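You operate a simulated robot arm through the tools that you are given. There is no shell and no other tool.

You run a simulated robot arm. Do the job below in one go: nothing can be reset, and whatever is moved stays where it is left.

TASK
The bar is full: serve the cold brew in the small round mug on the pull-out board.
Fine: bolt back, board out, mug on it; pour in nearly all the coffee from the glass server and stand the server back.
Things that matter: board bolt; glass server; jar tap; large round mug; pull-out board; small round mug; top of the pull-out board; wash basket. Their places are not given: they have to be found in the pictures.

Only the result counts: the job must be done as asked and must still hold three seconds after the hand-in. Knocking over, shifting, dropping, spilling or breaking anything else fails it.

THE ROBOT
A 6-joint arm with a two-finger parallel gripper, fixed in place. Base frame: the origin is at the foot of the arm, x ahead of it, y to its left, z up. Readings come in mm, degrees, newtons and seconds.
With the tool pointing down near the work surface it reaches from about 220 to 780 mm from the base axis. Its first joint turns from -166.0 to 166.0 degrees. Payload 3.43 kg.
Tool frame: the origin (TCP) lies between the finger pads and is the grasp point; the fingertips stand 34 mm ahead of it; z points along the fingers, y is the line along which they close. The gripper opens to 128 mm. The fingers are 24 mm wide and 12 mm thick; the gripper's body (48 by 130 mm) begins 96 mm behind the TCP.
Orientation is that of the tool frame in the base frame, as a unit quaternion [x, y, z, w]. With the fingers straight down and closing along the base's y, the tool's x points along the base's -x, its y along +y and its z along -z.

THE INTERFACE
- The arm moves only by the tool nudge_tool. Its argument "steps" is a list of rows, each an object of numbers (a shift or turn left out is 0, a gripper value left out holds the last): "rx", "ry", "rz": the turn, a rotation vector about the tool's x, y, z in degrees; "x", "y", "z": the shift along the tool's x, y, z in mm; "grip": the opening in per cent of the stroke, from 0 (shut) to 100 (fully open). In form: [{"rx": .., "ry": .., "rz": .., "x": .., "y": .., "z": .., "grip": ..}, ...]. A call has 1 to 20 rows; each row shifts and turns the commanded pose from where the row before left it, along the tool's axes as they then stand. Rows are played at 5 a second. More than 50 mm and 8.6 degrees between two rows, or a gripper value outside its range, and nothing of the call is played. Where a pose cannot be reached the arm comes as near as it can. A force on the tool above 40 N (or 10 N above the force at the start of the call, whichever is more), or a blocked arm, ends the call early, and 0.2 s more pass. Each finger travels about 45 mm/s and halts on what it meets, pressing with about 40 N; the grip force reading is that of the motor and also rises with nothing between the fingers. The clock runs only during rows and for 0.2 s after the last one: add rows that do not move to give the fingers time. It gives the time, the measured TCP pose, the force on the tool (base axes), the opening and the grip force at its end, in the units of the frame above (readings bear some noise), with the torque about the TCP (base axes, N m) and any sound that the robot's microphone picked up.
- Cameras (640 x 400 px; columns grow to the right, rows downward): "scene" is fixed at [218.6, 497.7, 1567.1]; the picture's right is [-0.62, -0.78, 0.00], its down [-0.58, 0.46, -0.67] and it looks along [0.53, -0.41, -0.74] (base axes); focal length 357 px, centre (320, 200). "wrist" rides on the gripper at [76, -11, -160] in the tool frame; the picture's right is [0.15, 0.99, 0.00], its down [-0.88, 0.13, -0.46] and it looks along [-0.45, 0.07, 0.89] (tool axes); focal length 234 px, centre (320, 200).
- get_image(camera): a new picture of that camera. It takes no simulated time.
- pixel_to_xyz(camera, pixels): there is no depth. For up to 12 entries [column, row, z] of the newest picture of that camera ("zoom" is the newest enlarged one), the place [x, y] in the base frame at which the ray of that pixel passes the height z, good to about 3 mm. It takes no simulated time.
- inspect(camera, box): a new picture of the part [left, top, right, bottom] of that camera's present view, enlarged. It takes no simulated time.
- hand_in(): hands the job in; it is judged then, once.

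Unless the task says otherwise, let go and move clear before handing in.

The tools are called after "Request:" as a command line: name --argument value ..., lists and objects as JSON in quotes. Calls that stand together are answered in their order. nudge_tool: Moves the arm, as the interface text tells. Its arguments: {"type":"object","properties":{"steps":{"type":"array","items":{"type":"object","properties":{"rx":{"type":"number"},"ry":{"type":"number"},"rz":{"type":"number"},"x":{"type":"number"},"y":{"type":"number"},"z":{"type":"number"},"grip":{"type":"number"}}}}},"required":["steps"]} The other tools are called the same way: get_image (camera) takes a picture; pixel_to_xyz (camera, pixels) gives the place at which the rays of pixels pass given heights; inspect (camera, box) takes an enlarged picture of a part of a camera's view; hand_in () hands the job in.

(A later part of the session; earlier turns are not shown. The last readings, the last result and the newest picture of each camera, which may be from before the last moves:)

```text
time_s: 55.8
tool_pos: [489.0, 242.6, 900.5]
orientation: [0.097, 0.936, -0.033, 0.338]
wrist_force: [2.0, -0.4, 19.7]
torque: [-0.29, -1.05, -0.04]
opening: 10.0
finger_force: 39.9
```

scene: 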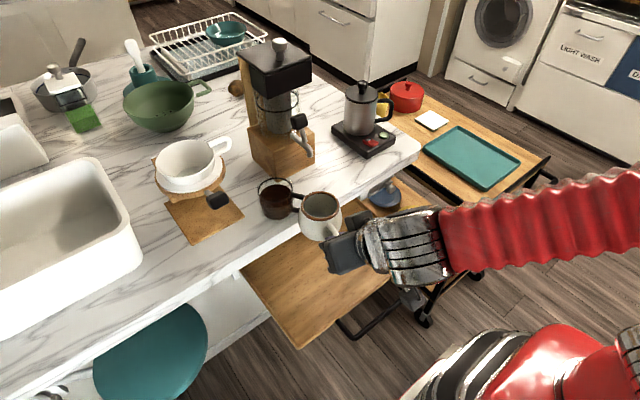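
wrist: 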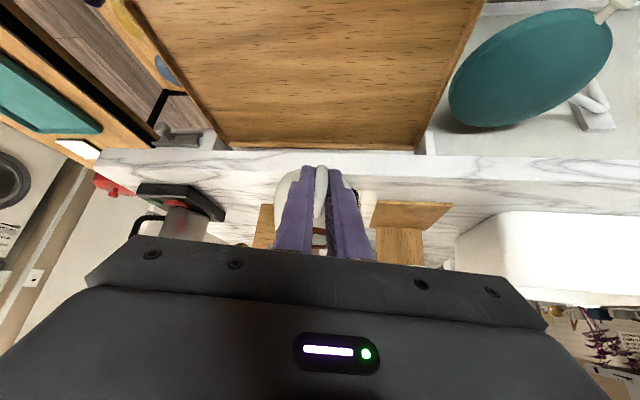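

Contact with the board at TCP z≈901. I'll relieve the pressure by a millimetre or so and then open the gripper.

Request:
nudge_tool --steps '[{"x": -0.9, "z": -1.1}, {}]'

Request:
inspect --camera "scene" --box '[260, 180, 400, 280]'

```text
time_s: 56.4
tool_pos: [486.9, 241.4, 898.7]
orientation: [0.097, 0.936, -0.034, 0.337]
wrist_force: [2.0, 1.2, 15.6]
torque: [-0.13, -0.7, 0.08]
opening: 9.7
finger_force: 40.3
```

```text
4.00 times, centred on (330, 230) of scene
```

zoom: 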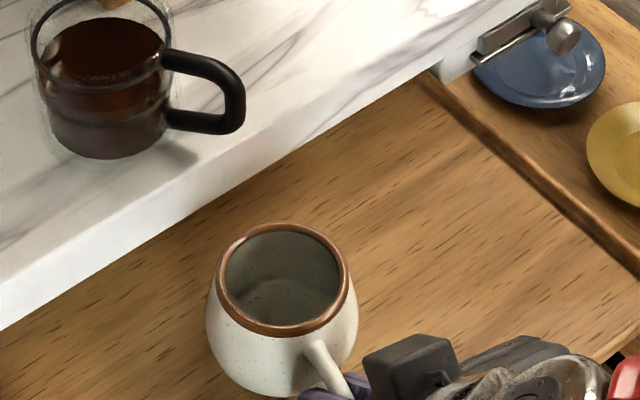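

Request:
nudge_tool --steps '[{"x": -1.3, "z": -1.55}, {}]'

```text
time_s: 57.0
tool_pos: [487.7, 242.4, 900.3]
orientation: [0.097, 0.936, -0.036, 0.336]
wrist_force: [0.4, 0.0, -2.6]
torque: [0.04, 0.2, -0.02]
opening: 9.7
finger_force: 39.9
```

Request:
nudge_tool --steps '[{"x": 0.5, "z": 0.6}, {}]'

```text
time_s: 57.6
tool_pos: [488.5, 241.9, 901.6]
orientation: [0.097, 0.936, -0.034, 0.338]
wrist_force: [-0.3, -0.3, -2.7]
torque: [0.01, 0.19, -0.03]
opening: 9.9
finger_force: 39.9
```

Request:
nudge_tool --steps '[{"x": 0.6, "z": 0.8}, {}]'

```text
time_s: 58.2
tool_pos: [488.3, 242.1, 900.7]
orientation: [0.098, 0.936, -0.034, 0.336]
wrist_force: [-0.3, -0.6, -1.1]
torque: [0.04, 0.07, 0.02]
opening: 9.9
finger_force: 39.8
```

The load on the tool has almost vanished, so the mug is standing on the board. I'll open the gripper.

Request:
nudge_tool --steps '[{"grip": 12}, {"grip": 20}, {"grip": 35}, {}, {}]'

Request:
inspect --camera "scene" --box '[260, 180, 400, 280]'

Request:
get_image --camera "wrist"

```text
time_s: 59.4
tool_pos: [489.4, 242.5, 900.6]
orientation: [0.097, 0.936, -0.034, 0.337]
wrist_force: [0.9, -0.8, 0.0]
torque: [0.01, -0.04, -0.02]
opening: 44.4
finger_force: 0.0
```

```text
4.00 times, centred on (330, 230) of scene
```

zoom: 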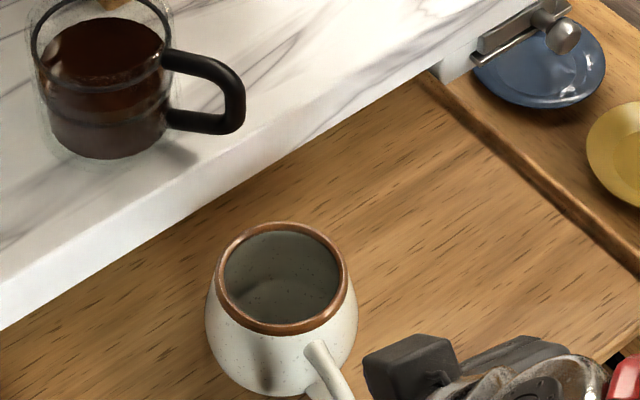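

```text
taken
```

wrist: 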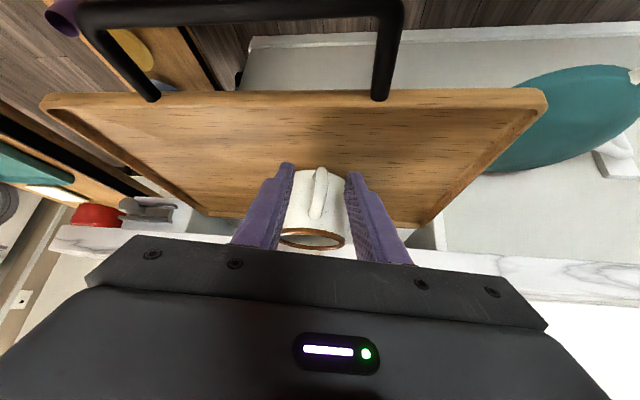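

The mug stands upright on the board. I'll retreat along the finger axis, then rise for a fresh look at the server.

Request:
nudge_tool --steps '[{"z": -20}, {"z": -30}, {"z": -30}, {"x": -26, "z": -31}, {"x": -26, "z": -31}, {"x": -26, "z": -31}, {}]'

Request:
get_image --camera "wrist"

Request:
get_image --camera "scene"

```text
time_s: 61.0
tool_pos: [439.2, 250.1, 1083.7]
orientation: [0.098, 0.936, -0.035, 0.337]
wrist_force: [-0.2, 0.6, 0.0]
torque: [0.02, -0.03, 0.02]
opening: 44.7
finger_force: 0.0
```

```text
taken
```

wrist: 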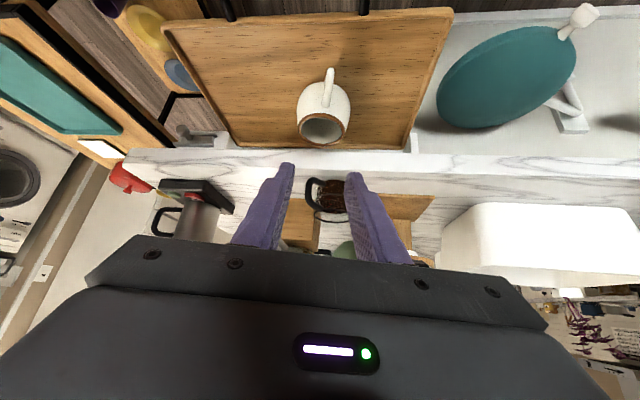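

```text
taken
```

scene: 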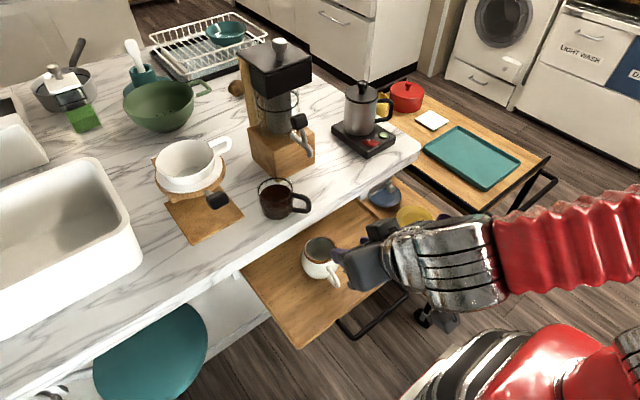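

The mug is on the board at about (560,225), rim at z≈922. Before taking the server I'll test, empty-handed, whether the arm can reach the planned pour pose with a horizontal tool above the mug and roll there.

Request:
nudge_tool --steps '[{"x": -30.8, "z": 14.1, "y": -8.4}, {"x": -30.8, "z": 14.1, "y": -8.4}, {"x": -30.8, "z": 14.1, "y": -8.4}, {"x": -30.8, "z": 14.1, "y": -8.4}, {"ry": -8.3}, {"ry": -8.3}, {"ry": -8.3}, {"ry": -8.3}, {"ry": -8.3}, {"ry": -8.3}, {}]'

```text
time_s: 63.4
tool_pos: [560.9, 192.7, 1118.5]
orientation: [0.074, 0.707, -0.072, 0.7]
wrist_force: [-0.7, 0.2, 0.1]
torque: [0.0, -0.01, 0.01]
opening: 44.8
finger_force: 0.1
```

Horizontal pose reached at z=1118. I'll lower to about 1000 to check the reach.

Request:
nudge_tool --steps '[{"x": 40}, {"x": 40}, {"x": 38}, {}]'

Request:
get_image --camera "scene"

```text
time_s: 64.4
tool_pos: [559.9, 192.6, 998.9]
orientation: [0.074, 0.707, -0.072, 0.7]
wrist_force: [0.2, 1.2, -0.7]
torque: [0.0, 0.01, 0.01]
opening: 44.7
finger_force: 0.2
```

```text
taken
```

scene: 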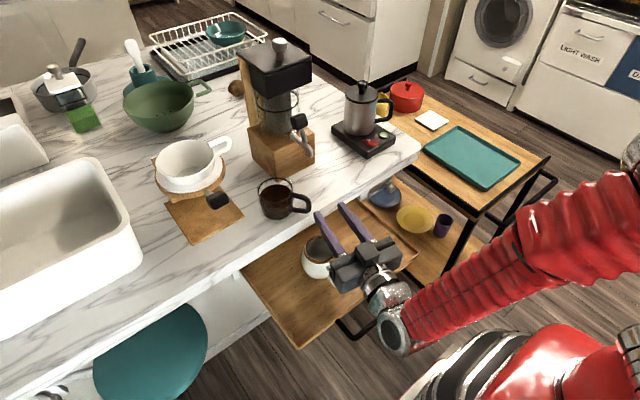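

Reach is fine at z=999. Next I'll test the roll of about -112° (server top toward +y).

Request:
nudge_tool --steps '[{"rz": -8}, {"rz": -8}, {"rz": -8}, {"rz": -8}, {"rz": -8}, {"rz": -8}, {"rz": -8}, {"rz": -8}, {"rz": -8}, {"rz": -8}, {"rz": -8}, {"rz": -8}, {"rz": -8}, {"rz": -8}, {}]'

Request:
get_image --camera "scene"

Request:
get_image --camera "wrist"

```text
time_s: 67.6
tool_pos: [560.1, 192.7, 999.7]
orientation: [0.545, -0.456, 0.62, -0.331]
wrist_force: [-0.1, -0.1, 0.7]
torque: [0.04, 0.01, 0.01]
opening: 44.6
finger_force: 0.1
```

```text
taken
```

scene: 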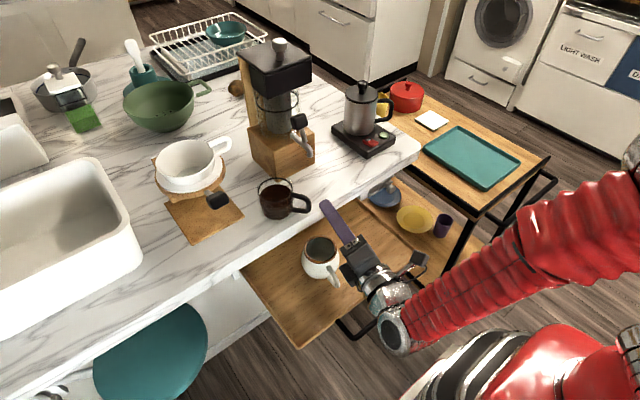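

```text
taken
```

wrist: 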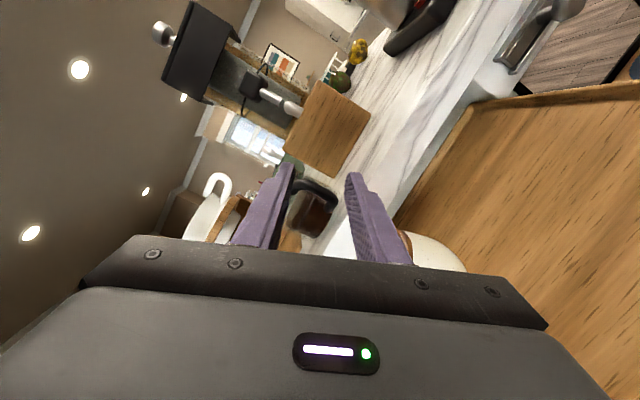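

The full roll works. I'll roll back, move aside, and yaw to point along the server's handle direction (about +42°) for a side grasp, taking a look before advancing.

Request:
nudge_tool --steps '[{"rz": 8}, {"rz": 8}, {"rz": 8}, {"rz": 8}, {"rz": 8}, {"rz": 8}, {"rz": 8}, {"rz": 8}, {"rz": 8}, {"rz": 8}, {"rz": 8}, {"rz": 8}, {"rz": 8}, {"rz": 8}, {"z": 20, "y": -12}, {}]'

Request:
nudge_tool --steps '[{"rx": -7.7}, {"rx": -7.7}, {"rx": -7.7}, {"rx": -7.7}, {"rx": -7.7}, {"rx": -7.7}, {"rx": -7.7}, {"grip": 76}, {}, {}, {}]'

Request:
get_image --camera "wrist"

Request:
get_image --camera "scene"

```text
time_s: 71.0
tool_pos: [577.7, 177.4, 1000.0]
orientation: [0.073, 0.708, -0.071, 0.699]
wrist_force: [-0.1, 0.1, -0.1]
torque: [0.02, 0.0, 0.01]
opening: 44.9
finger_force: 0.1
```

```text
time_s: 73.4
tool_pos: [577.5, 194.7, 1015.5]
orientation: [-0.078, 0.709, 0.052, 0.698]
wrist_force: [-0.7, 0.4, 0.2]
torque: [0.03, -0.02, -0.02]
opening: 97.2
finger_force: 0.1
out of reach, approached as far as the arm can: row 3, 4, 5, 6, 7
```

```text
taken
```

wrist: 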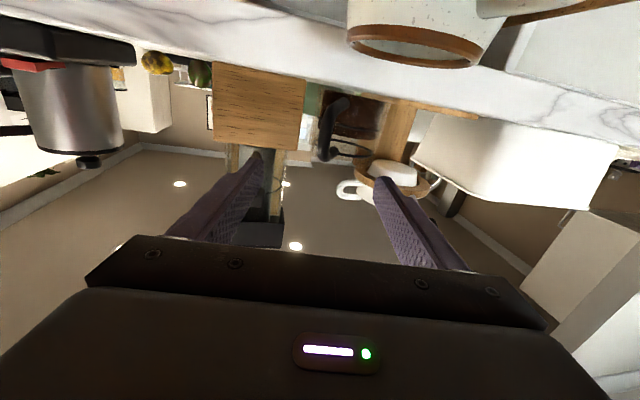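

```text
taken
```

scene: 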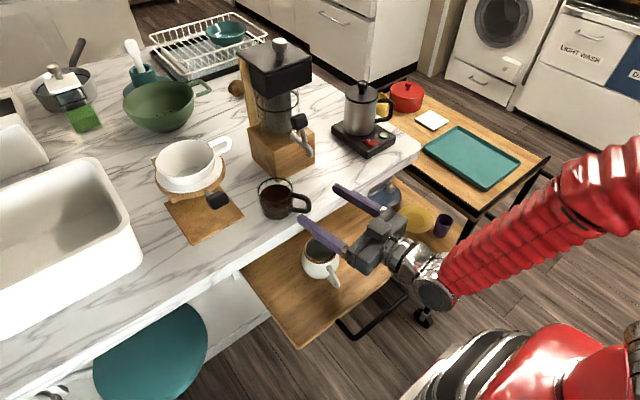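

The yaw was limited here at about +11° (out of reach), although nothing was touched. I'll rise above the server's height, go further forward and try the yaw there.

Request:
nudge_tool --steps '[{"x": -45}, {"x": -45}, {"z": 30}, {"z": 30}, {"z": 20}, {"rx": -7.7}, {"rx": -7.7}, {"rx": -7.7}, {"rx": -7.7}, {}]'

Request:
get_image --camera "wrist"

```text
time_s: 75.6
tool_pos: [656.8, 212.5, 1104.9]
orientation: [-0.078, 0.709, 0.053, 0.699]
wrist_force: [0.0, 1.1, -0.5]
torque: [0.0, 0.01, 0.0]
opening: 97.5
finger_force: 0.0
out of reach, approached as far as the arm can: row 6, 7, 8, 9
```

```text
taken
```

wrist: 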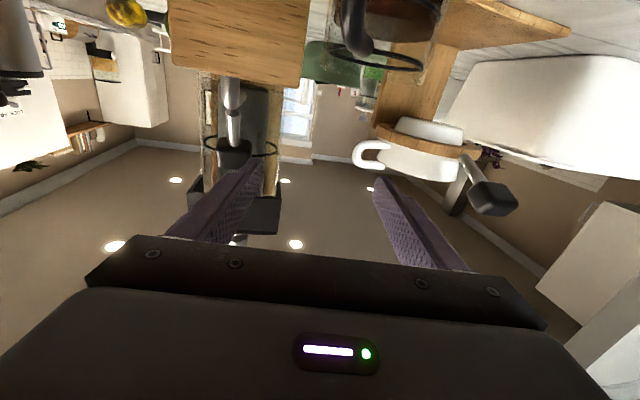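

Yaw stays limited near +11° when horizontal, maybe a wrist alignment issue. I'll try tilting down first, yawing, then tilting up again.

Request:
nudge_tool --steps '[{"x": -40}, {"ry": 8}, {"ry": 8}, {"ry": 8}, {"ry": 8}, {"ry": 8}, {"rx": -5.9, "rz": -4.95}, {"rx": -5.9, "rz": -4.95}, {"rx": -5.9, "rz": -4.95}, {"rx": -5.9, "rz": -4.95}, {}]'

```text
time_s: 78.0
tool_pos: [661.3, 205.3, 1145.8]
orientation: [-0.303, 0.848, 0.11, 0.421]
wrist_force: [0.2, 0.5, -0.2]
torque: [0.0, -0.01, -0.03]
opening: 97.4
finger_force: 0.0
out of reach, approached as far as the arm can: row 5, 6, 7
```

Now yaw ≈34° at tilt ≈51° works. I'll see how far I can raise the tilt at this yaw.

Request:
nudge_tool --steps '[{"rx": -2.5, "rz": -2}, {"ry": -8}, {"ry": -8}, {}]'

Request:
get_image --camera "wrist"

Request:
get_image --camera "scene"

```text
time_s: 79.0
tool_pos: [661.9, 206.6, 1146.4]
orientation: [-0.305, 0.774, 0.166, 0.529]
wrist_force: [0.2, 0.0, 0.1]
torque: [-0.03, 0.01, 0.0]
opening: 97.4
finger_force: 0.0
```

```text
taken
```

wrist: 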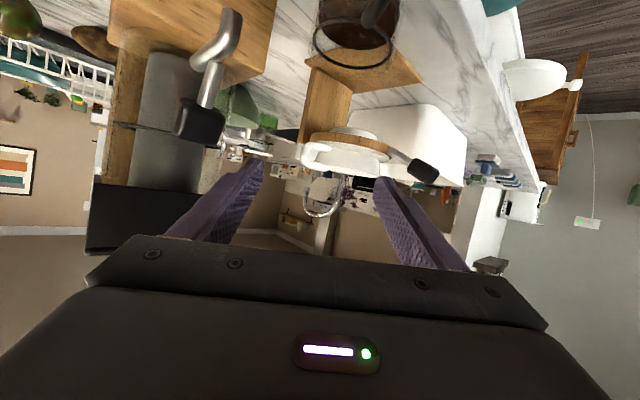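

```text
taken
```

scene: 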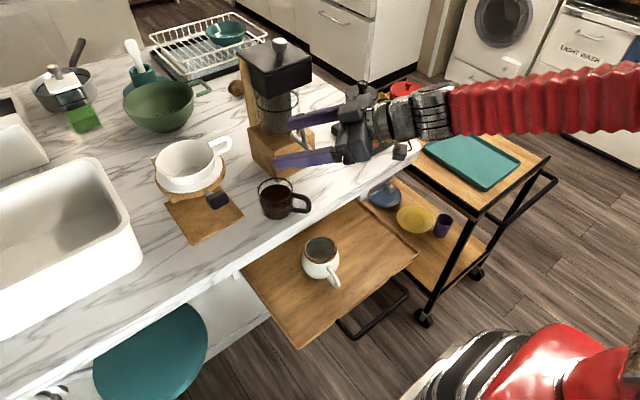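

Tilt 67° and yaw 39° are reachable, good for a slanted side grasp with the handle between the fingers. I'll level the roll and go to a pre-grasp point in front of the server.

Request:
nudge_tool --steps '[{"x": 35.5, "y": 4.2, "z": -1.5}, {"x": 35.5, "y": 4.2, "z": -1.5}, {"x": 35.5, "y": 4.2, "z": -1.5}, {"rz": 4.1}, {}]'

Request:
get_image --camera "wrist"

Request:
get_image --camera "scene"

```text
time_s: 80.2
tool_pos: [621.2, 180.9, 1048.5]
orientation: [-0.278, 0.785, 0.185, 0.522]
wrist_force: [-0.4, -0.5, -0.5]
torque: [-0.02, 0.0, 0.0]
opening: 97.3
finger_force: 0.0
```

```text
taken
```

wrist: 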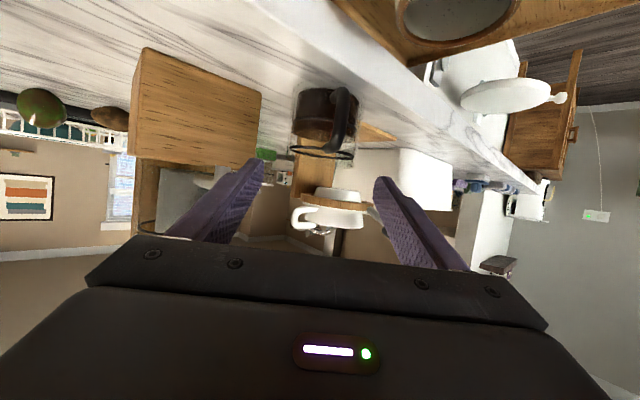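

```text
taken
```

scene: 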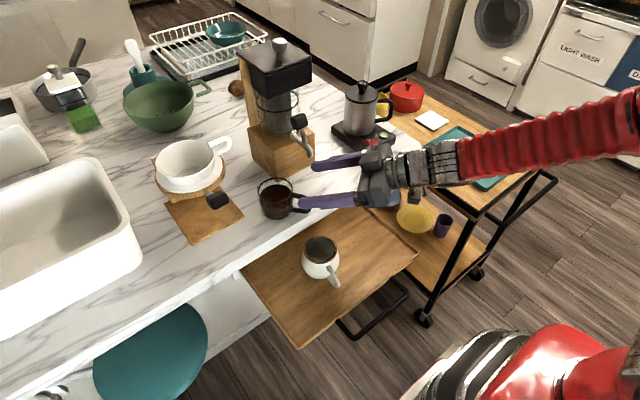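

I'll enlarge the server in both views to refine its centre and handle direction.

Request:
inspect --camera "wrist" --box '[260, 70, 390, 170]'

Request:
inspect --camera "scene" --box '[240, 165, 320, 225]'

```text
4.00 times, centred on (325, 120) of wrist
```

zoom: 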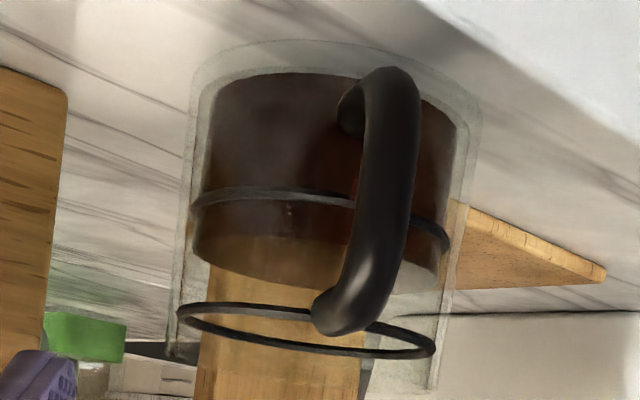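

```text
6.67 times, centred on (280, 195) of scene
```

zoom: 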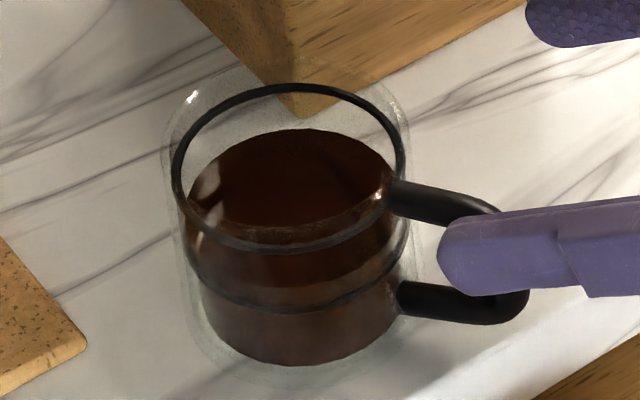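

Request:
pixel_to_xyz --camera "scene" --pixels '[[308.5, 205.5, 960], [308.5, 205.5, 990], [275.3, 190.9, 1000], [275.3, 190.9, 1010], [283.5, 219, 940], [246, 245, 940]]'

Request:
pixel_to_xyz --camera "wrist" --pixels '[[343, 117.5, 960], [343, 117.5, 990], [321.5, 152.5, 1000], [321.5, 152.5, 1010], [289, 148, 1000], [353.5, 158, 1000], [262, 96, 940], [239, 170, 1000], [330, 92, 940]]'

```text
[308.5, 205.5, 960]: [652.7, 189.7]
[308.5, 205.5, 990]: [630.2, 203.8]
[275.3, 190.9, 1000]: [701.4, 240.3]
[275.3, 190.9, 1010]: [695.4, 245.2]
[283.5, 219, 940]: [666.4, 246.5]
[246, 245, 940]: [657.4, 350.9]
```

```text
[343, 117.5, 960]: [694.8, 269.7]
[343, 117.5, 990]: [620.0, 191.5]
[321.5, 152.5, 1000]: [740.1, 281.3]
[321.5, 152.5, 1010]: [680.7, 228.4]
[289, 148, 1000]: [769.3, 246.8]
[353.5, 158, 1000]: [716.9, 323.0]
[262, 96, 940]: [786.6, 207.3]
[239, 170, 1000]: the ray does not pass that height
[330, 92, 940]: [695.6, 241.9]
```

The server axis is at about (697,244), rim z≈1007, with the handle 33° off -x, well inside my 39° approach; the glass body looks up to 90 mm wide. I'll open to ~109 mm, drop to grasp height and advance partly.

Request:
nudge_tool --steps '[{"grip": 85}, {"x": 16, "y": 0.6}, {"x": 16.3, "y": 0.6}, {"z": 25}, {"z": 25}, {}]'

Request:
inspect --camera "wrist" --box '[220, 60, 420, 200]'

Request:
inspect --camera "scene" --box '[240, 150, 360, 225]'

```text
time_s: 81.6
tool_pos: [648.0, 201.3, 999.6]
orientation: [-0.278, 0.785, 0.186, 0.522]
wrist_force: [0.0, 0.6, -0.6]
torque: [-0.01, -0.02, 0.01]
opening: 109.0
finger_force: 0.0
```

```text
2.86 times, centred on (320, 130) of wrist
```

zoom: 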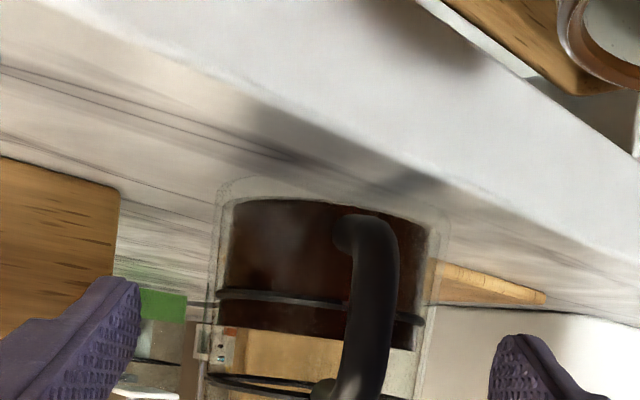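

```text
5.33 times, centred on (300, 188) of scene
```

zoom: 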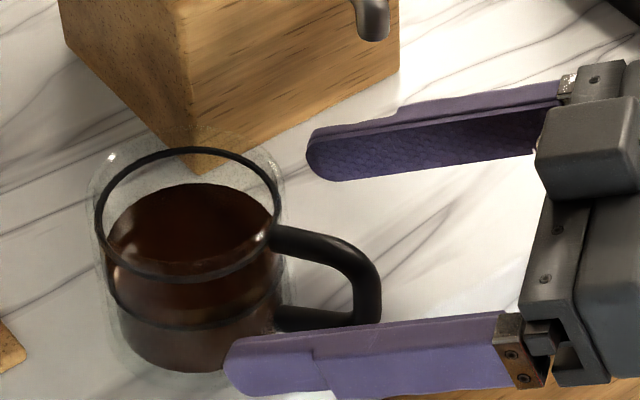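

The fingers straddle the server well. I'll advance the remaining ~70 mm in smaller steps.

Request:
nudge_tool --steps '[{"z": 20}, {"z": 15}, {"z": 10}, {}]'

Request:
inspect --camera "wrist" --box '[220, 60, 420, 200]'

Request:
inspect --camera "scene" --box '[240, 150, 360, 225]'

```text
time_s: 82.6
tool_pos: [680.4, 228.7, 983.3]
orientation: [-0.278, 0.785, 0.185, 0.522]
wrist_force: [0.0, 0.8, -0.7]
torque: [0.01, -0.01, -0.01]
opening: 108.7
finger_force: 0.1
```

```text
2.86 times, centred on (320, 130) of wrist
```

zoom: 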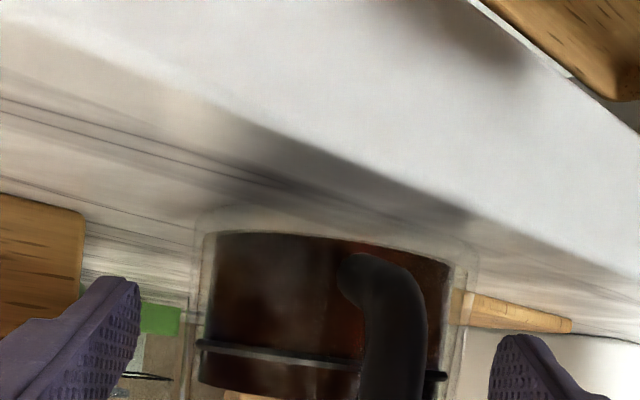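

```text
5.33 times, centred on (300, 188) of scene
```

zoom: 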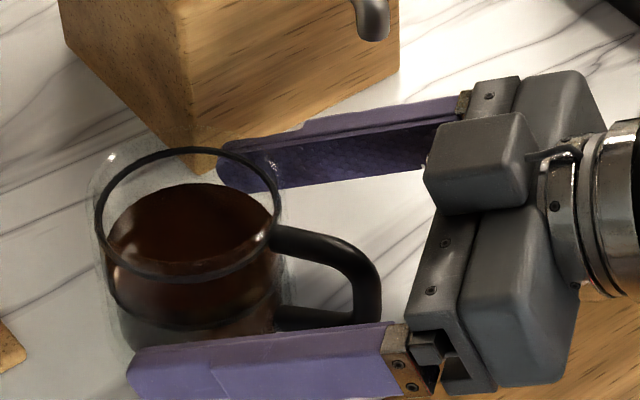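

The palm is nearing the handle, so I'll advance only 12 mm more (the pads reach past the server's axis anyway), then close gently.

Request:
nudge_tool --steps '[{"z": 6}, {"z": 6}, {}]'

Request:
inspect --camera "scene" --box '[240, 150, 360, 225]'

```text
time_s: 83.4
tool_pos: [690.3, 236.2, 978.7]
orientation: [-0.278, 0.785, 0.185, 0.522]
wrist_force: [-0.2, -0.3, 0.3]
torque: [0.0, 0.02, 0.0]
opening: 108.6
finger_force: 0.0
```

```text
5.33 times, centred on (300, 188) of scene
```

zoom: 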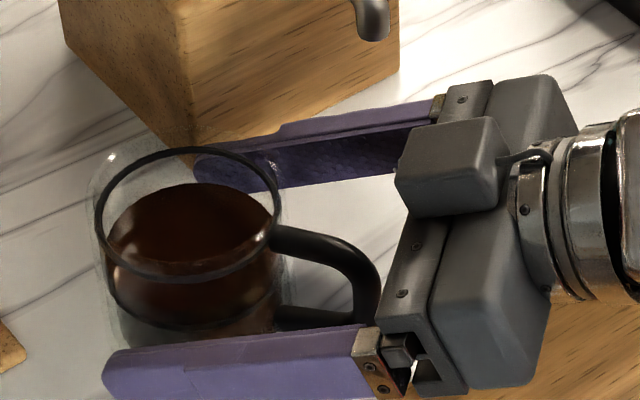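

Everything is clear. I'll close slowly around the glass.

Request:
nudge_tool --steps '[{"grip": 80}, {"grip": 77}, {"grip": 75}, {"grip": 73}, {"grip": 71}, {"grip": 69}, {"grip": 67}, {}]'

Request:
inspect --camera "scene" --box '[240, 150, 360, 225]'

```text
time_s: 85.2
tool_pos: [689.7, 236.9, 978.8]
orientation: [-0.278, 0.785, 0.185, 0.522]
wrist_force: [-0.2, 0.4, -0.2]
torque: [0.0, 0.0, 0.0]
opening: 85.6
finger_force: 0.0
```

```text
5.33 times, centred on (300, 188) of scene
```

zoom: 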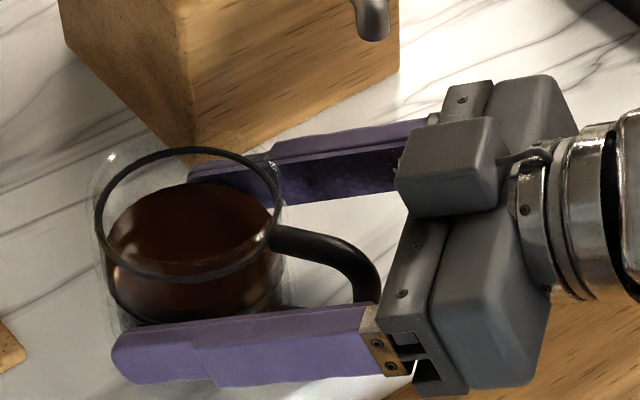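

Request:
nudge_tool --steps '[{"grip": 65}, {"grip": 63.5}, {"grip": 62}, {"grip": 60.5}, {"grip": 59}, {"grip": 57.5}, {}]'

Request:
inspect --camera "scene" --box '[240, 150, 360, 225]'

```text
time_s: 86.8
tool_pos: [690.0, 236.5, 978.5]
orientation: [-0.279, 0.785, 0.185, 0.522]
wrist_force: [-0.4, -1.1, 0.6]
torque: [0.01, -0.08, 0.0]
opening: 73.8
finger_force: 0.2
```

```text
5.33 times, centred on (300, 188) of scene
```

zoom: 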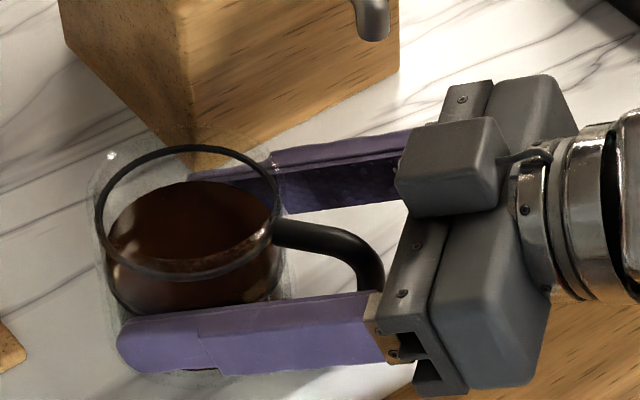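

Request:
nudge_tool --steps '[{"grip": 56}, {"grip": 54.5}, {"grip": 53}, {"grip": 51}, {"grip": 49}, {}]'

Request:
inspect --camera "scene" --box '[240, 150, 360, 225]'

```text
time_s: 88.2
tool_pos: [690.3, 236.5, 979.2]
orientation: [-0.277, 0.785, 0.184, 0.522]
wrist_force: [-1.5, -0.8, 1.8]
torque: [-0.12, -0.13, -0.08]
opening: 71.3
finger_force: 39.8
```

```text
5.33 times, centred on (300, 188) of scene
```

zoom: 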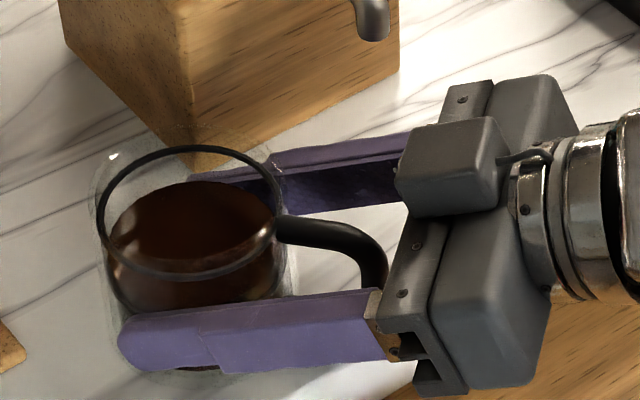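

Gripped firmly at 71 mm with 40 N. I'll lift straight up slowly and check the level.

Request:
nudge_tool --steps '[{"grip": 40}, {"x": -4.6, "z": -1.9}, {"x": -4.6, "z": -1.9}, {"x": -9.2, "z": -3.9}, {}]'

Request:
inspect --camera "scene" --box '[240, 150, 360, 225]'

Request:
get_image --camera "wrist"

```text
time_s: 89.4
tool_pos: [688.1, 236.9, 998.1]
orientation: [-0.278, 0.785, 0.185, 0.522]
wrist_force: [1.0, -0.3, -4.6]
torque: [0.0, 0.01, -0.02]
opening: 71.3
finger_force: 40.0
```

```text
5.33 times, centred on (300, 188) of scene
```

zoom: 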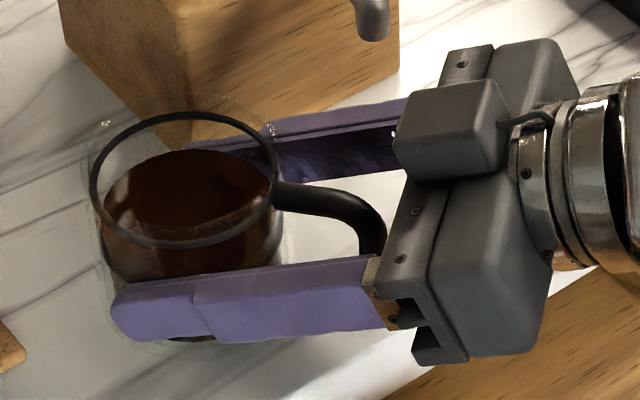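

```text
taken
```

wrist: 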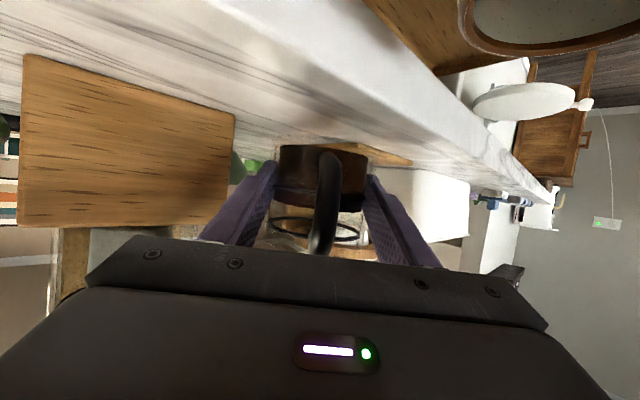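

The server lifts cleanly (4.6 N, level). Before carrying it I want to rehearse the pour path empty, since the wrist has awkward zones, so I'll set it back down where it was.

Request:
nudge_tool --steps '[{"x": 8.3, "z": 3.5}, {"x": 4.6, "z": 1.9}, {"x": 2.8, "z": 1.2}, {}]'

```text
time_s: 90.4
tool_pos: [688.2, 236.6, 981.6]
orientation: [-0.278, 0.785, 0.185, 0.522]
wrist_force: [0.6, -0.2, -3.9]
torque: [0.01, 0.01, -0.01]
opening: 71.4
finger_force: 39.5
```

Request:
nudge_tool --steps '[{"x": 0.9, "z": 0.4}, {"x": 0.9, "z": 0.4}, {}]'

```text
time_s: 91.2
tool_pos: [689.3, 237.0, 979.1]
orientation: [-0.278, 0.785, 0.185, 0.522]
wrist_force: [-0.2, 0.0, -3.4]
torque: [-0.03, 0.0, -0.01]
opening: 71.3
finger_force: 39.6
```

Request:
nudge_tool --steps '[{"x": 0.9, "z": 0.4}, {}]'

```text
time_s: 91.8
tool_pos: [689.0, 236.3, 978.6]
orientation: [-0.278, 0.784, 0.186, 0.523]
wrist_force: [-1.2, -0.4, -0.1]
torque: [-0.11, -0.04, -0.05]
opening: 71.4
finger_force: 40.1
```

The server's weight is off the tool, so it stands on the counter. I'll open and back out along the approach line.

Request:
nudge_tool --steps '[{"grip": 60}, {"grip": 72}, {"grip": 85}, {}, {}, {"z": -20}, {"z": -35}, {"z": -40}, {"z": -30}, {}]'

Request:
get_image --camera "scene"

Request:
inspect --camera "scene" --box '[240, 165, 320, 225]'

```text
time_s: 94.0
tool_pos: [600.7, 162.6, 1027.4]
orientation: [-0.278, 0.785, 0.185, 0.522]
wrist_force: [0.1, 0.3, -0.7]
torque: [-0.01, -0.04, -0.01]
opening: 108.8
finger_force: 0.0
```

```text
taken
```

scene: 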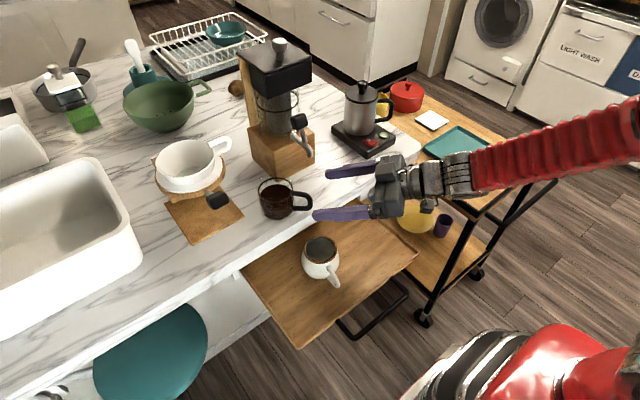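

```text
6.67 times, centred on (280, 195) of scene
```

zoom: 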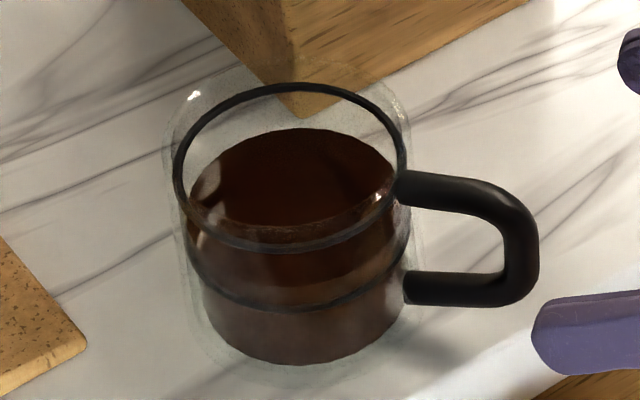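

The server stands where it was. I'll check the mug on the board as well.

Request:
inspect --camera "scene" --box '[270, 220, 390, 300]'

Request:
pixel_to_xyz --camera "scene" --pixels '[[320.6, 247.5, 922], [308, 247, 922], [333.5, 247, 922]]'

```text
5.00 times, centred on (330, 260) of scene
```

zoom: 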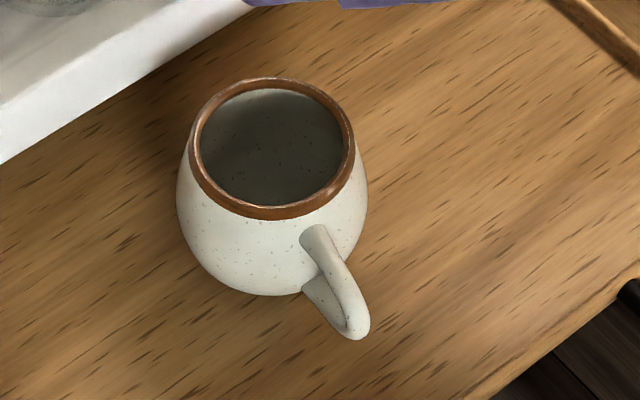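

```text
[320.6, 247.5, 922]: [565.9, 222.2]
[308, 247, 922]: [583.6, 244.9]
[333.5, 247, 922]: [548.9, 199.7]
```

The mug stands at about (562,224). I'll rehearse empty: move at the same orientation to the pour start point near (516,265,1000), then roll about the horizontal forward axis.

Request:
nudge_tool --steps '[{"x": 6.4, "y": 33, "z": 2.2}, {"x": 6.4, "y": 33, "z": 2.2}, {"x": 6.4, "y": 33, "z": 2.2}, {"x": 6.4, "y": 33, "z": 2.2}, {}]'

```text
time_s: 95.2
tool_pos: [514.5, 265.4, 1000.3]
orientation: [-0.278, 0.785, 0.185, 0.522]
wrist_force: [-0.6, 0.6, 0.6]
torque: [-0.01, 0.03, 0.06]
opening: 108.8
finger_force: 0.1
```

No reach problem. Next comes the rehearsal of the roll (right, toward -y/+x) with the gripper closed to the server's width.

Request:
nudge_tool --steps '[{"grip": 56}, {}, {"rx": -3.1, "rz": 7.38}, {"rx": -3.1, "rz": 7.38}, {"rx": -3.1, "rz": 7.38}, {"rx": -3.1, "rz": 7.38}, {"rx": -3.1, "rz": 7.38}, {"rx": -3.1, "rz": 7.38}, {"rx": -3.1, "rz": 7.38}, {}]'

Request:
get_image --camera "scene"

```text
time_s: 97.4
tool_pos: [514.6, 265.4, 997.7]
orientation: [0.0, 0.779, 0.533, 0.33]
wrist_force: [0.1, 0.1, 0.9]
torque: [-0.01, -0.01, 0.01]
opening: 71.8
finger_force: 0.0
```

```text
taken
```

scene: 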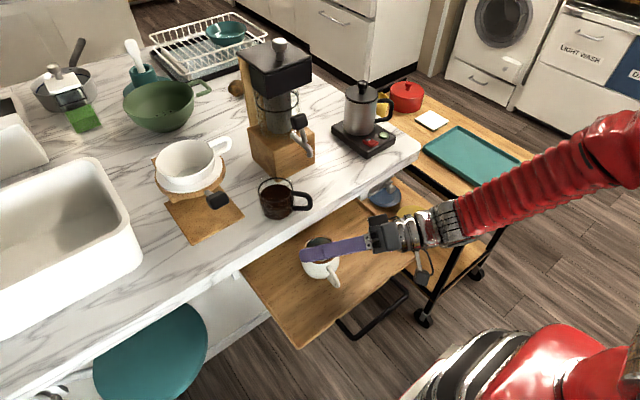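

The roll works so far to 56°. I'll continue to 112°.

Request:
nudge_tool --steps '[{"rx": -3.1, "rz": 7.38}, {"rx": -3.1, "rz": 7.38}, {"rx": -3.1, "rz": 7.38}, {"rx": -3.1, "rz": 7.38}, {"rx": -3.1, "rz": 7.38}, {"rx": -3.1, "rz": 7.38}, {"rx": -3.1, "rz": 7.38}, {}]'

Request:
get_image --camera "scene"

Request:
get_image --camera "wrist"

```text
time_s: 99.2
tool_pos: [515.6, 265.8, 999.3]
orientation: [0.277, 0.591, 0.755, 0.061]
wrist_force: [-0.3, -0.6, 0.5]
torque: [-0.03, 0.03, -0.02]
opening: 71.5
finger_force: 0.0
```

```text
taken
```

scene: 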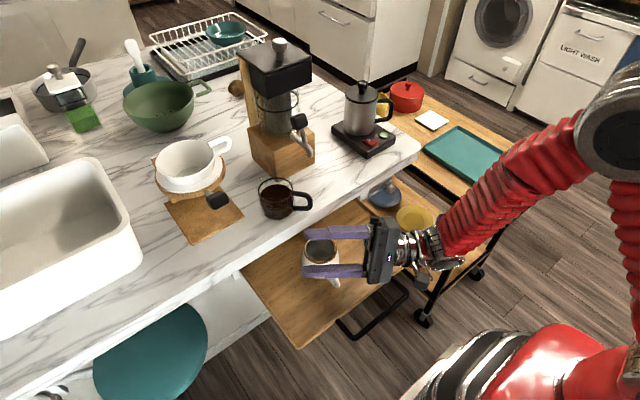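

```text
taken
```

wrist: 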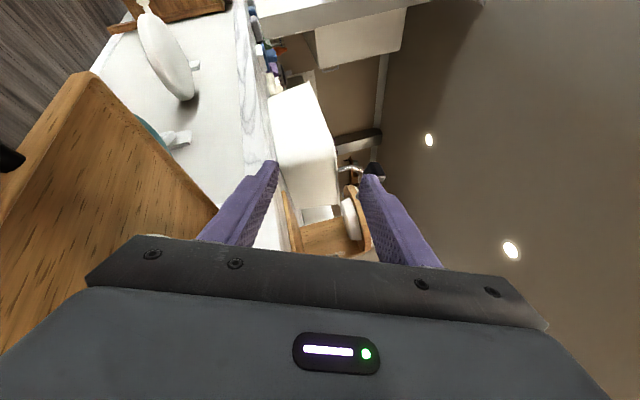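

The rehearsal roll reached 112° without any reach trouble. I'll test one more step to 120°, then roll all the way back.

Request:
nudge_tool --steps '[{"rx": -3.1, "rz": 7.38}, {}, {"rx": 3.1, "rz": -7.38}, {"rx": 3.1, "rz": -7.38}, {"rx": 3.1, "rz": -7.38}, {"rx": 3.1, "rz": -7.38}, {"rx": 3.1, "rz": -7.38}, {"rx": 3.1, "rz": -7.38}, {"rx": 3.1, "rz": -7.38}, {"rx": 3.1, "rz": -7.38}, {"rx": 3.1, "rz": -7.38}, {"rx": 3.1, "rz": -7.38}, {"rx": 3.1, "rz": -7.38}, {"rx": 3.1, "rz": -7.38}, {"rx": 3.1, "rz": -7.38}, {"rx": 3.1, "rz": -7.38}, {"rx": 3.1, "rz": -7.38}, {}]'

```text
time_s: 103.0
tool_pos: [514.7, 264.9, 999.8]
orientation: [-0.279, 0.784, 0.185, 0.523]
wrist_force: [0.3, 0.0, 0.1]
torque: [-0.05, 0.01, 0.0]
opening: 71.6
finger_force: 0.2
```

Back to the grasp orientation. I'll reopen, return to the pre-grasp point (slightly lower line this time), and approach the server again.

Request:
nudge_tool --steps '[{"grip": 85}, {"x": -4.9, "y": -33, "z": 1.15}, {"x": -4.9, "y": -33, "z": 1.15}, {"x": -4.9, "y": -33, "z": 1.15}, {"x": -4.9, "y": -33, "z": 1.15}, {}]'

Request:
inspect --camera "scene" --box '[240, 150, 360, 225]'

```text
time_s: 104.4
tool_pos: [607.3, 169.3, 1015.9]
orientation: [-0.277, 0.785, 0.185, 0.523]
wrist_force: [0.2, -0.2, -0.7]
torque: [0.02, -0.02, 0.0]
opening: 109.1
finger_force: 0.0
```

```text
5.33 times, centred on (300, 188) of scene
```

zoom: 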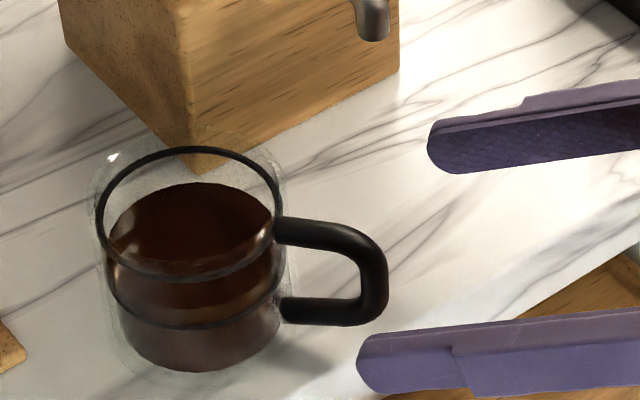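

Lined up as before. I'll advance 115 mm along the finger axis.

Request:
nudge_tool --steps '[{"z": 30}, {"z": 30}, {"z": 25}, {"z": 15}, {"z": 10}, {"z": 6}, {}]'

Request:
inspect --camera "scene" --box '[240, 150, 360, 225]'

```text
time_s: 106.0
tool_pos: [689.0, 237.4, 970.7]
orientation: [-0.278, 0.785, 0.185, 0.522]
wrist_force: [0.3, -0.4, 0.0]
torque: [0.0, 0.01, 0.0]
opening: 109.1
finger_force: 0.0
```

```text
5.33 times, centred on (300, 188) of scene
```

zoom: 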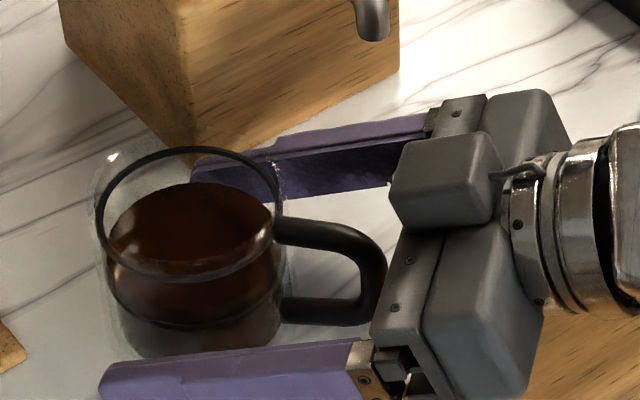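

In position. I'll close gradually onto the glass.

Request:
nudge_tool --steps '[{"grip": 75}, {"grip": 68}, {"grip": 63}, {"grip": 61}, {"grip": 59}, {"grip": 57.5}, {"grip": 56}, {"grip": 54}, {"grip": 50}, {"grip": 40}, {}, {}]'

Request:
inspect --camera "scene" --box '[240, 150, 360, 225]'

```text
time_s: 108.6
tool_pos: [690.4, 237.1, 970.0]
orientation: [-0.277, 0.784, 0.184, 0.524]
wrist_force: [0.0, 1.1, 2.7]
torque: [0.03, -0.05, -0.03]
opening: 71.9
finger_force: 40.1
```

```text
5.33 times, centred on (300, 188) of scene
```

zoom: 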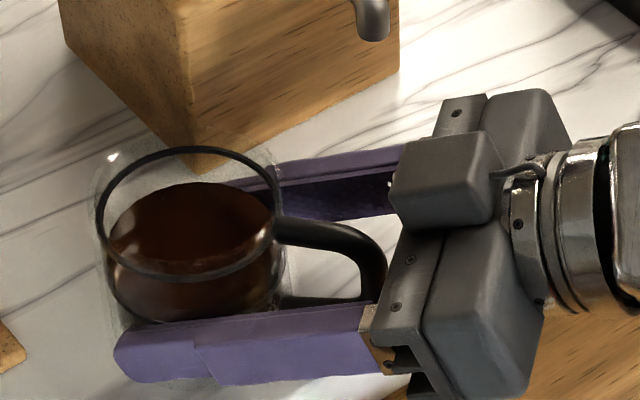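

Gripped at 72 mm. I'll lift gently straight up.

Request:
nudge_tool --steps '[{"x": -1.8, "z": -0.8}, {"x": -4.6, "z": -1.9}, {"x": -7.4, "z": -3.1}, {"x": -9.2, "z": -3.9}, {"x": -9.2, "z": -3.9}, {"x": -7.4, "z": -3.1}, {"x": -3, "z": -1.3}, {}]'

Request:
inspect --camera "scene" --box '[220, 130, 360, 220]'

```text
time_s: 110.4
tool_pos: [690.5, 237.4, 1016.0]
orientation: [-0.278, 0.785, 0.184, 0.522]
wrist_force: [1.2, -0.8, -3.9]
torque: [-0.01, -0.01, -0.04]
opening: 71.7
finger_force: 40.1
```

```text
4.44 times, centred on (290, 175) of scene
```

zoom: 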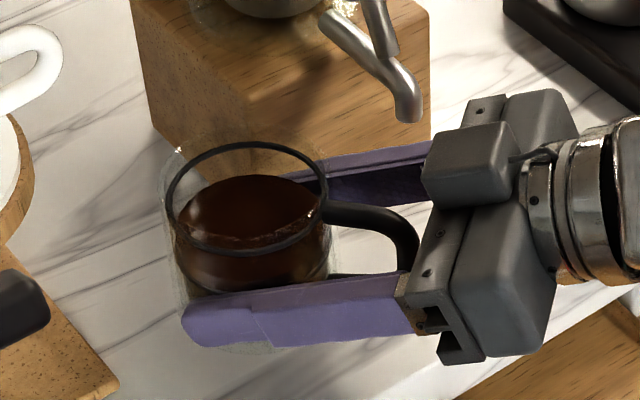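

The server hangs level with the coffee calm. I'll carry it smoothly to the pour start point beside the mug.

Request:
nudge_tool --steps '[{"x": 1.8, "y": 4.06, "z": -3.1}, {"x": 3.6, "y": 8.1, "z": -6.2}, {"x": 6.06, "y": 13.54, "z": -10.3}, {"x": 6.06, "y": 13.54, "z": -10.3}, {"x": 6.06, "y": 13.54, "z": -10.3}, {"x": 6.06, "y": 13.54, "z": -10.3}, {"x": 6.06, "y": 13.54, "z": -10.3}, {"x": 6.06, "y": 13.54, "z": -10.3}, {"x": 6.06, "y": 13.54, "z": -10.3}, {"x": 6.06, "y": 13.54, "z": -10.3}, {"x": 4.2, "y": 9.5, "z": -7.2}, {"x": 2.4, "y": 5.4, "z": -4.1}, {}, {}]'

Request:
get_image --camera "scene"

Request:
inspect --camera "scene" --box '[260, 190, 400, 290]'

```text
time_s: 113.4
tool_pos: [512.5, 267.6, 1000.9]
orientation: [-0.278, 0.785, 0.185, 0.522]
wrist_force: [0.1, -0.3, -3.5]
torque: [0.04, 0.01, 0.03]
opening: 72.1
finger_force: 39.7
```

```text
taken
```

scene: 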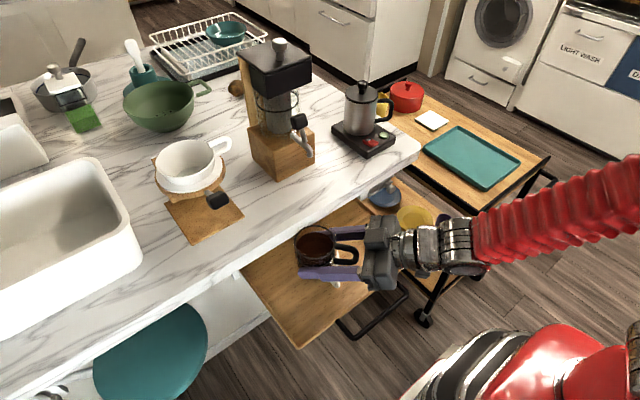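

```text
4.00 times, centred on (330, 240) of scene
```

zoom: 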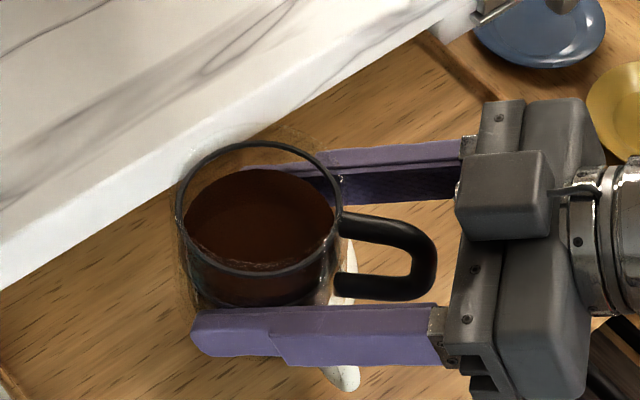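

Request:
pixel_to_xyz --camera "scene" --pixels '[[315.5, 242, 1037], [295, 242, 1037], [336, 242, 1037]]'

Request:
get_image --camera "wrist"

```text
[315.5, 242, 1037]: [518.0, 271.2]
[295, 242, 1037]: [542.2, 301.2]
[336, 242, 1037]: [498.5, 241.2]
```

```text
taken
```

wrist: 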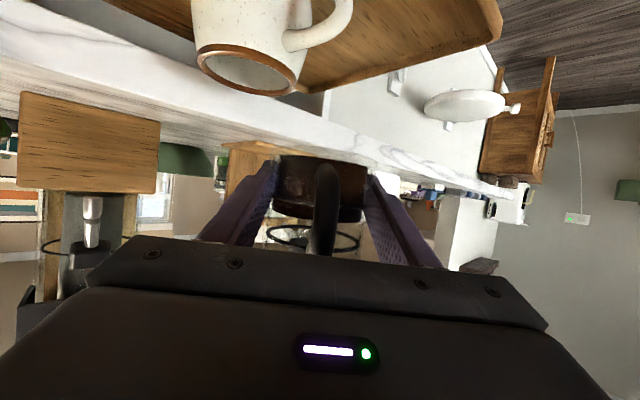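

Request:
inspect --camera "wrist" --box '[180, 0, 360, 110]'

Request:
pixel_to_xyz --camera "wrist" --pixels '[[249, 69, 922], [197, 56, 922], [301, 84, 922], [249, 69, 926], [249, 69, 918]]'

```text
3.56 times, centred on (270, 55) of wrist
```

zoom: 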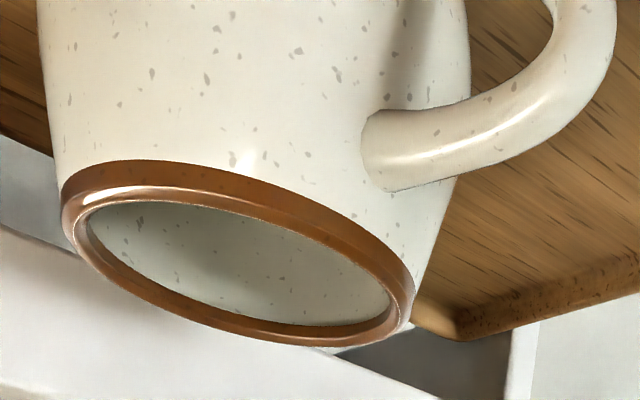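

```text
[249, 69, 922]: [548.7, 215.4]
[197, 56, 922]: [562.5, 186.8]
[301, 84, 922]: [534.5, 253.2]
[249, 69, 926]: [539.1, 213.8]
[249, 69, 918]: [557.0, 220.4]
```

The mug rim is confirmed near (563,223) and the server's rim at (518,271), as planned. I'll lower to z≈985 and start tilting to 24°, just below the flow angle.

Request:
nudge_tool --steps '[{"x": 4.6, "z": 1.9}, {"x": 4.6, "z": 1.9}, {"x": 4.6, "z": 1.9}, {"rx": -1.16, "rz": 2.77}, {"rx": -1.16, "rz": 2.77}, {"rx": -1.16, "rz": 2.77}, {"rx": -1.16, "rz": 2.77}, {"rx": -1.16, "rz": 2.77}, {"rx": -1.16, "rz": 2.77}, {"rx": -1.16, "rz": 2.77}, {"rx": -1.16, "rz": 2.77}, {}, {}]'

Request:
inspect --camera "scene" --box '[260, 190, 400, 290]'

Request:
inspect --camera "wrist" --box '[160, 0, 400, 260]'

```text
time_s: 116.2
tool_pos: [512.2, 267.7, 985.9]
orientation: [-0.163, 0.806, 0.345, 0.453]
wrist_force: [0.2, -0.8, -4.1]
torque: [-0.03, 0.02, -0.01]
opening: 71.8
finger_force: 40.2
```

```text
4.00 times, centred on (330, 240) of scene
```

zoom: 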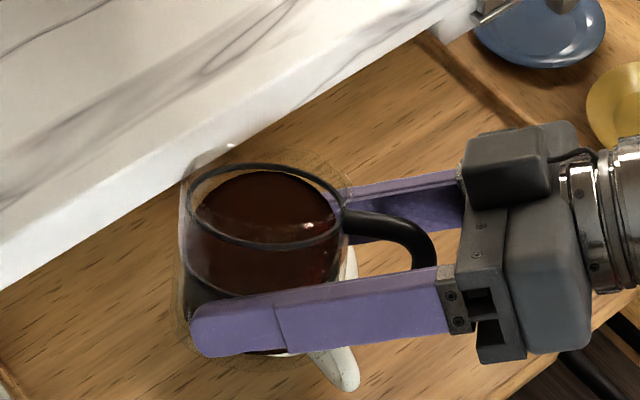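

```text
1.54 times, centred on (280, 130) of wrist
```

zoom: 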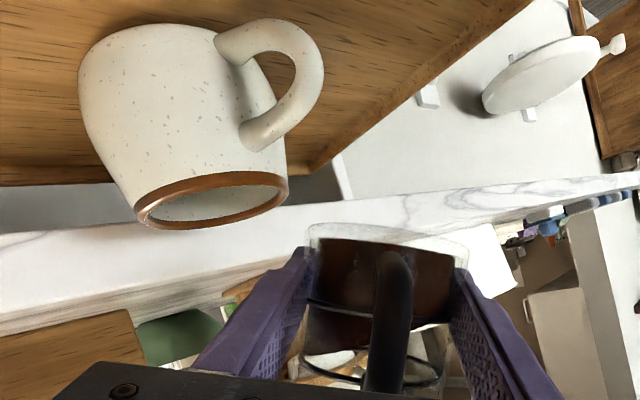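

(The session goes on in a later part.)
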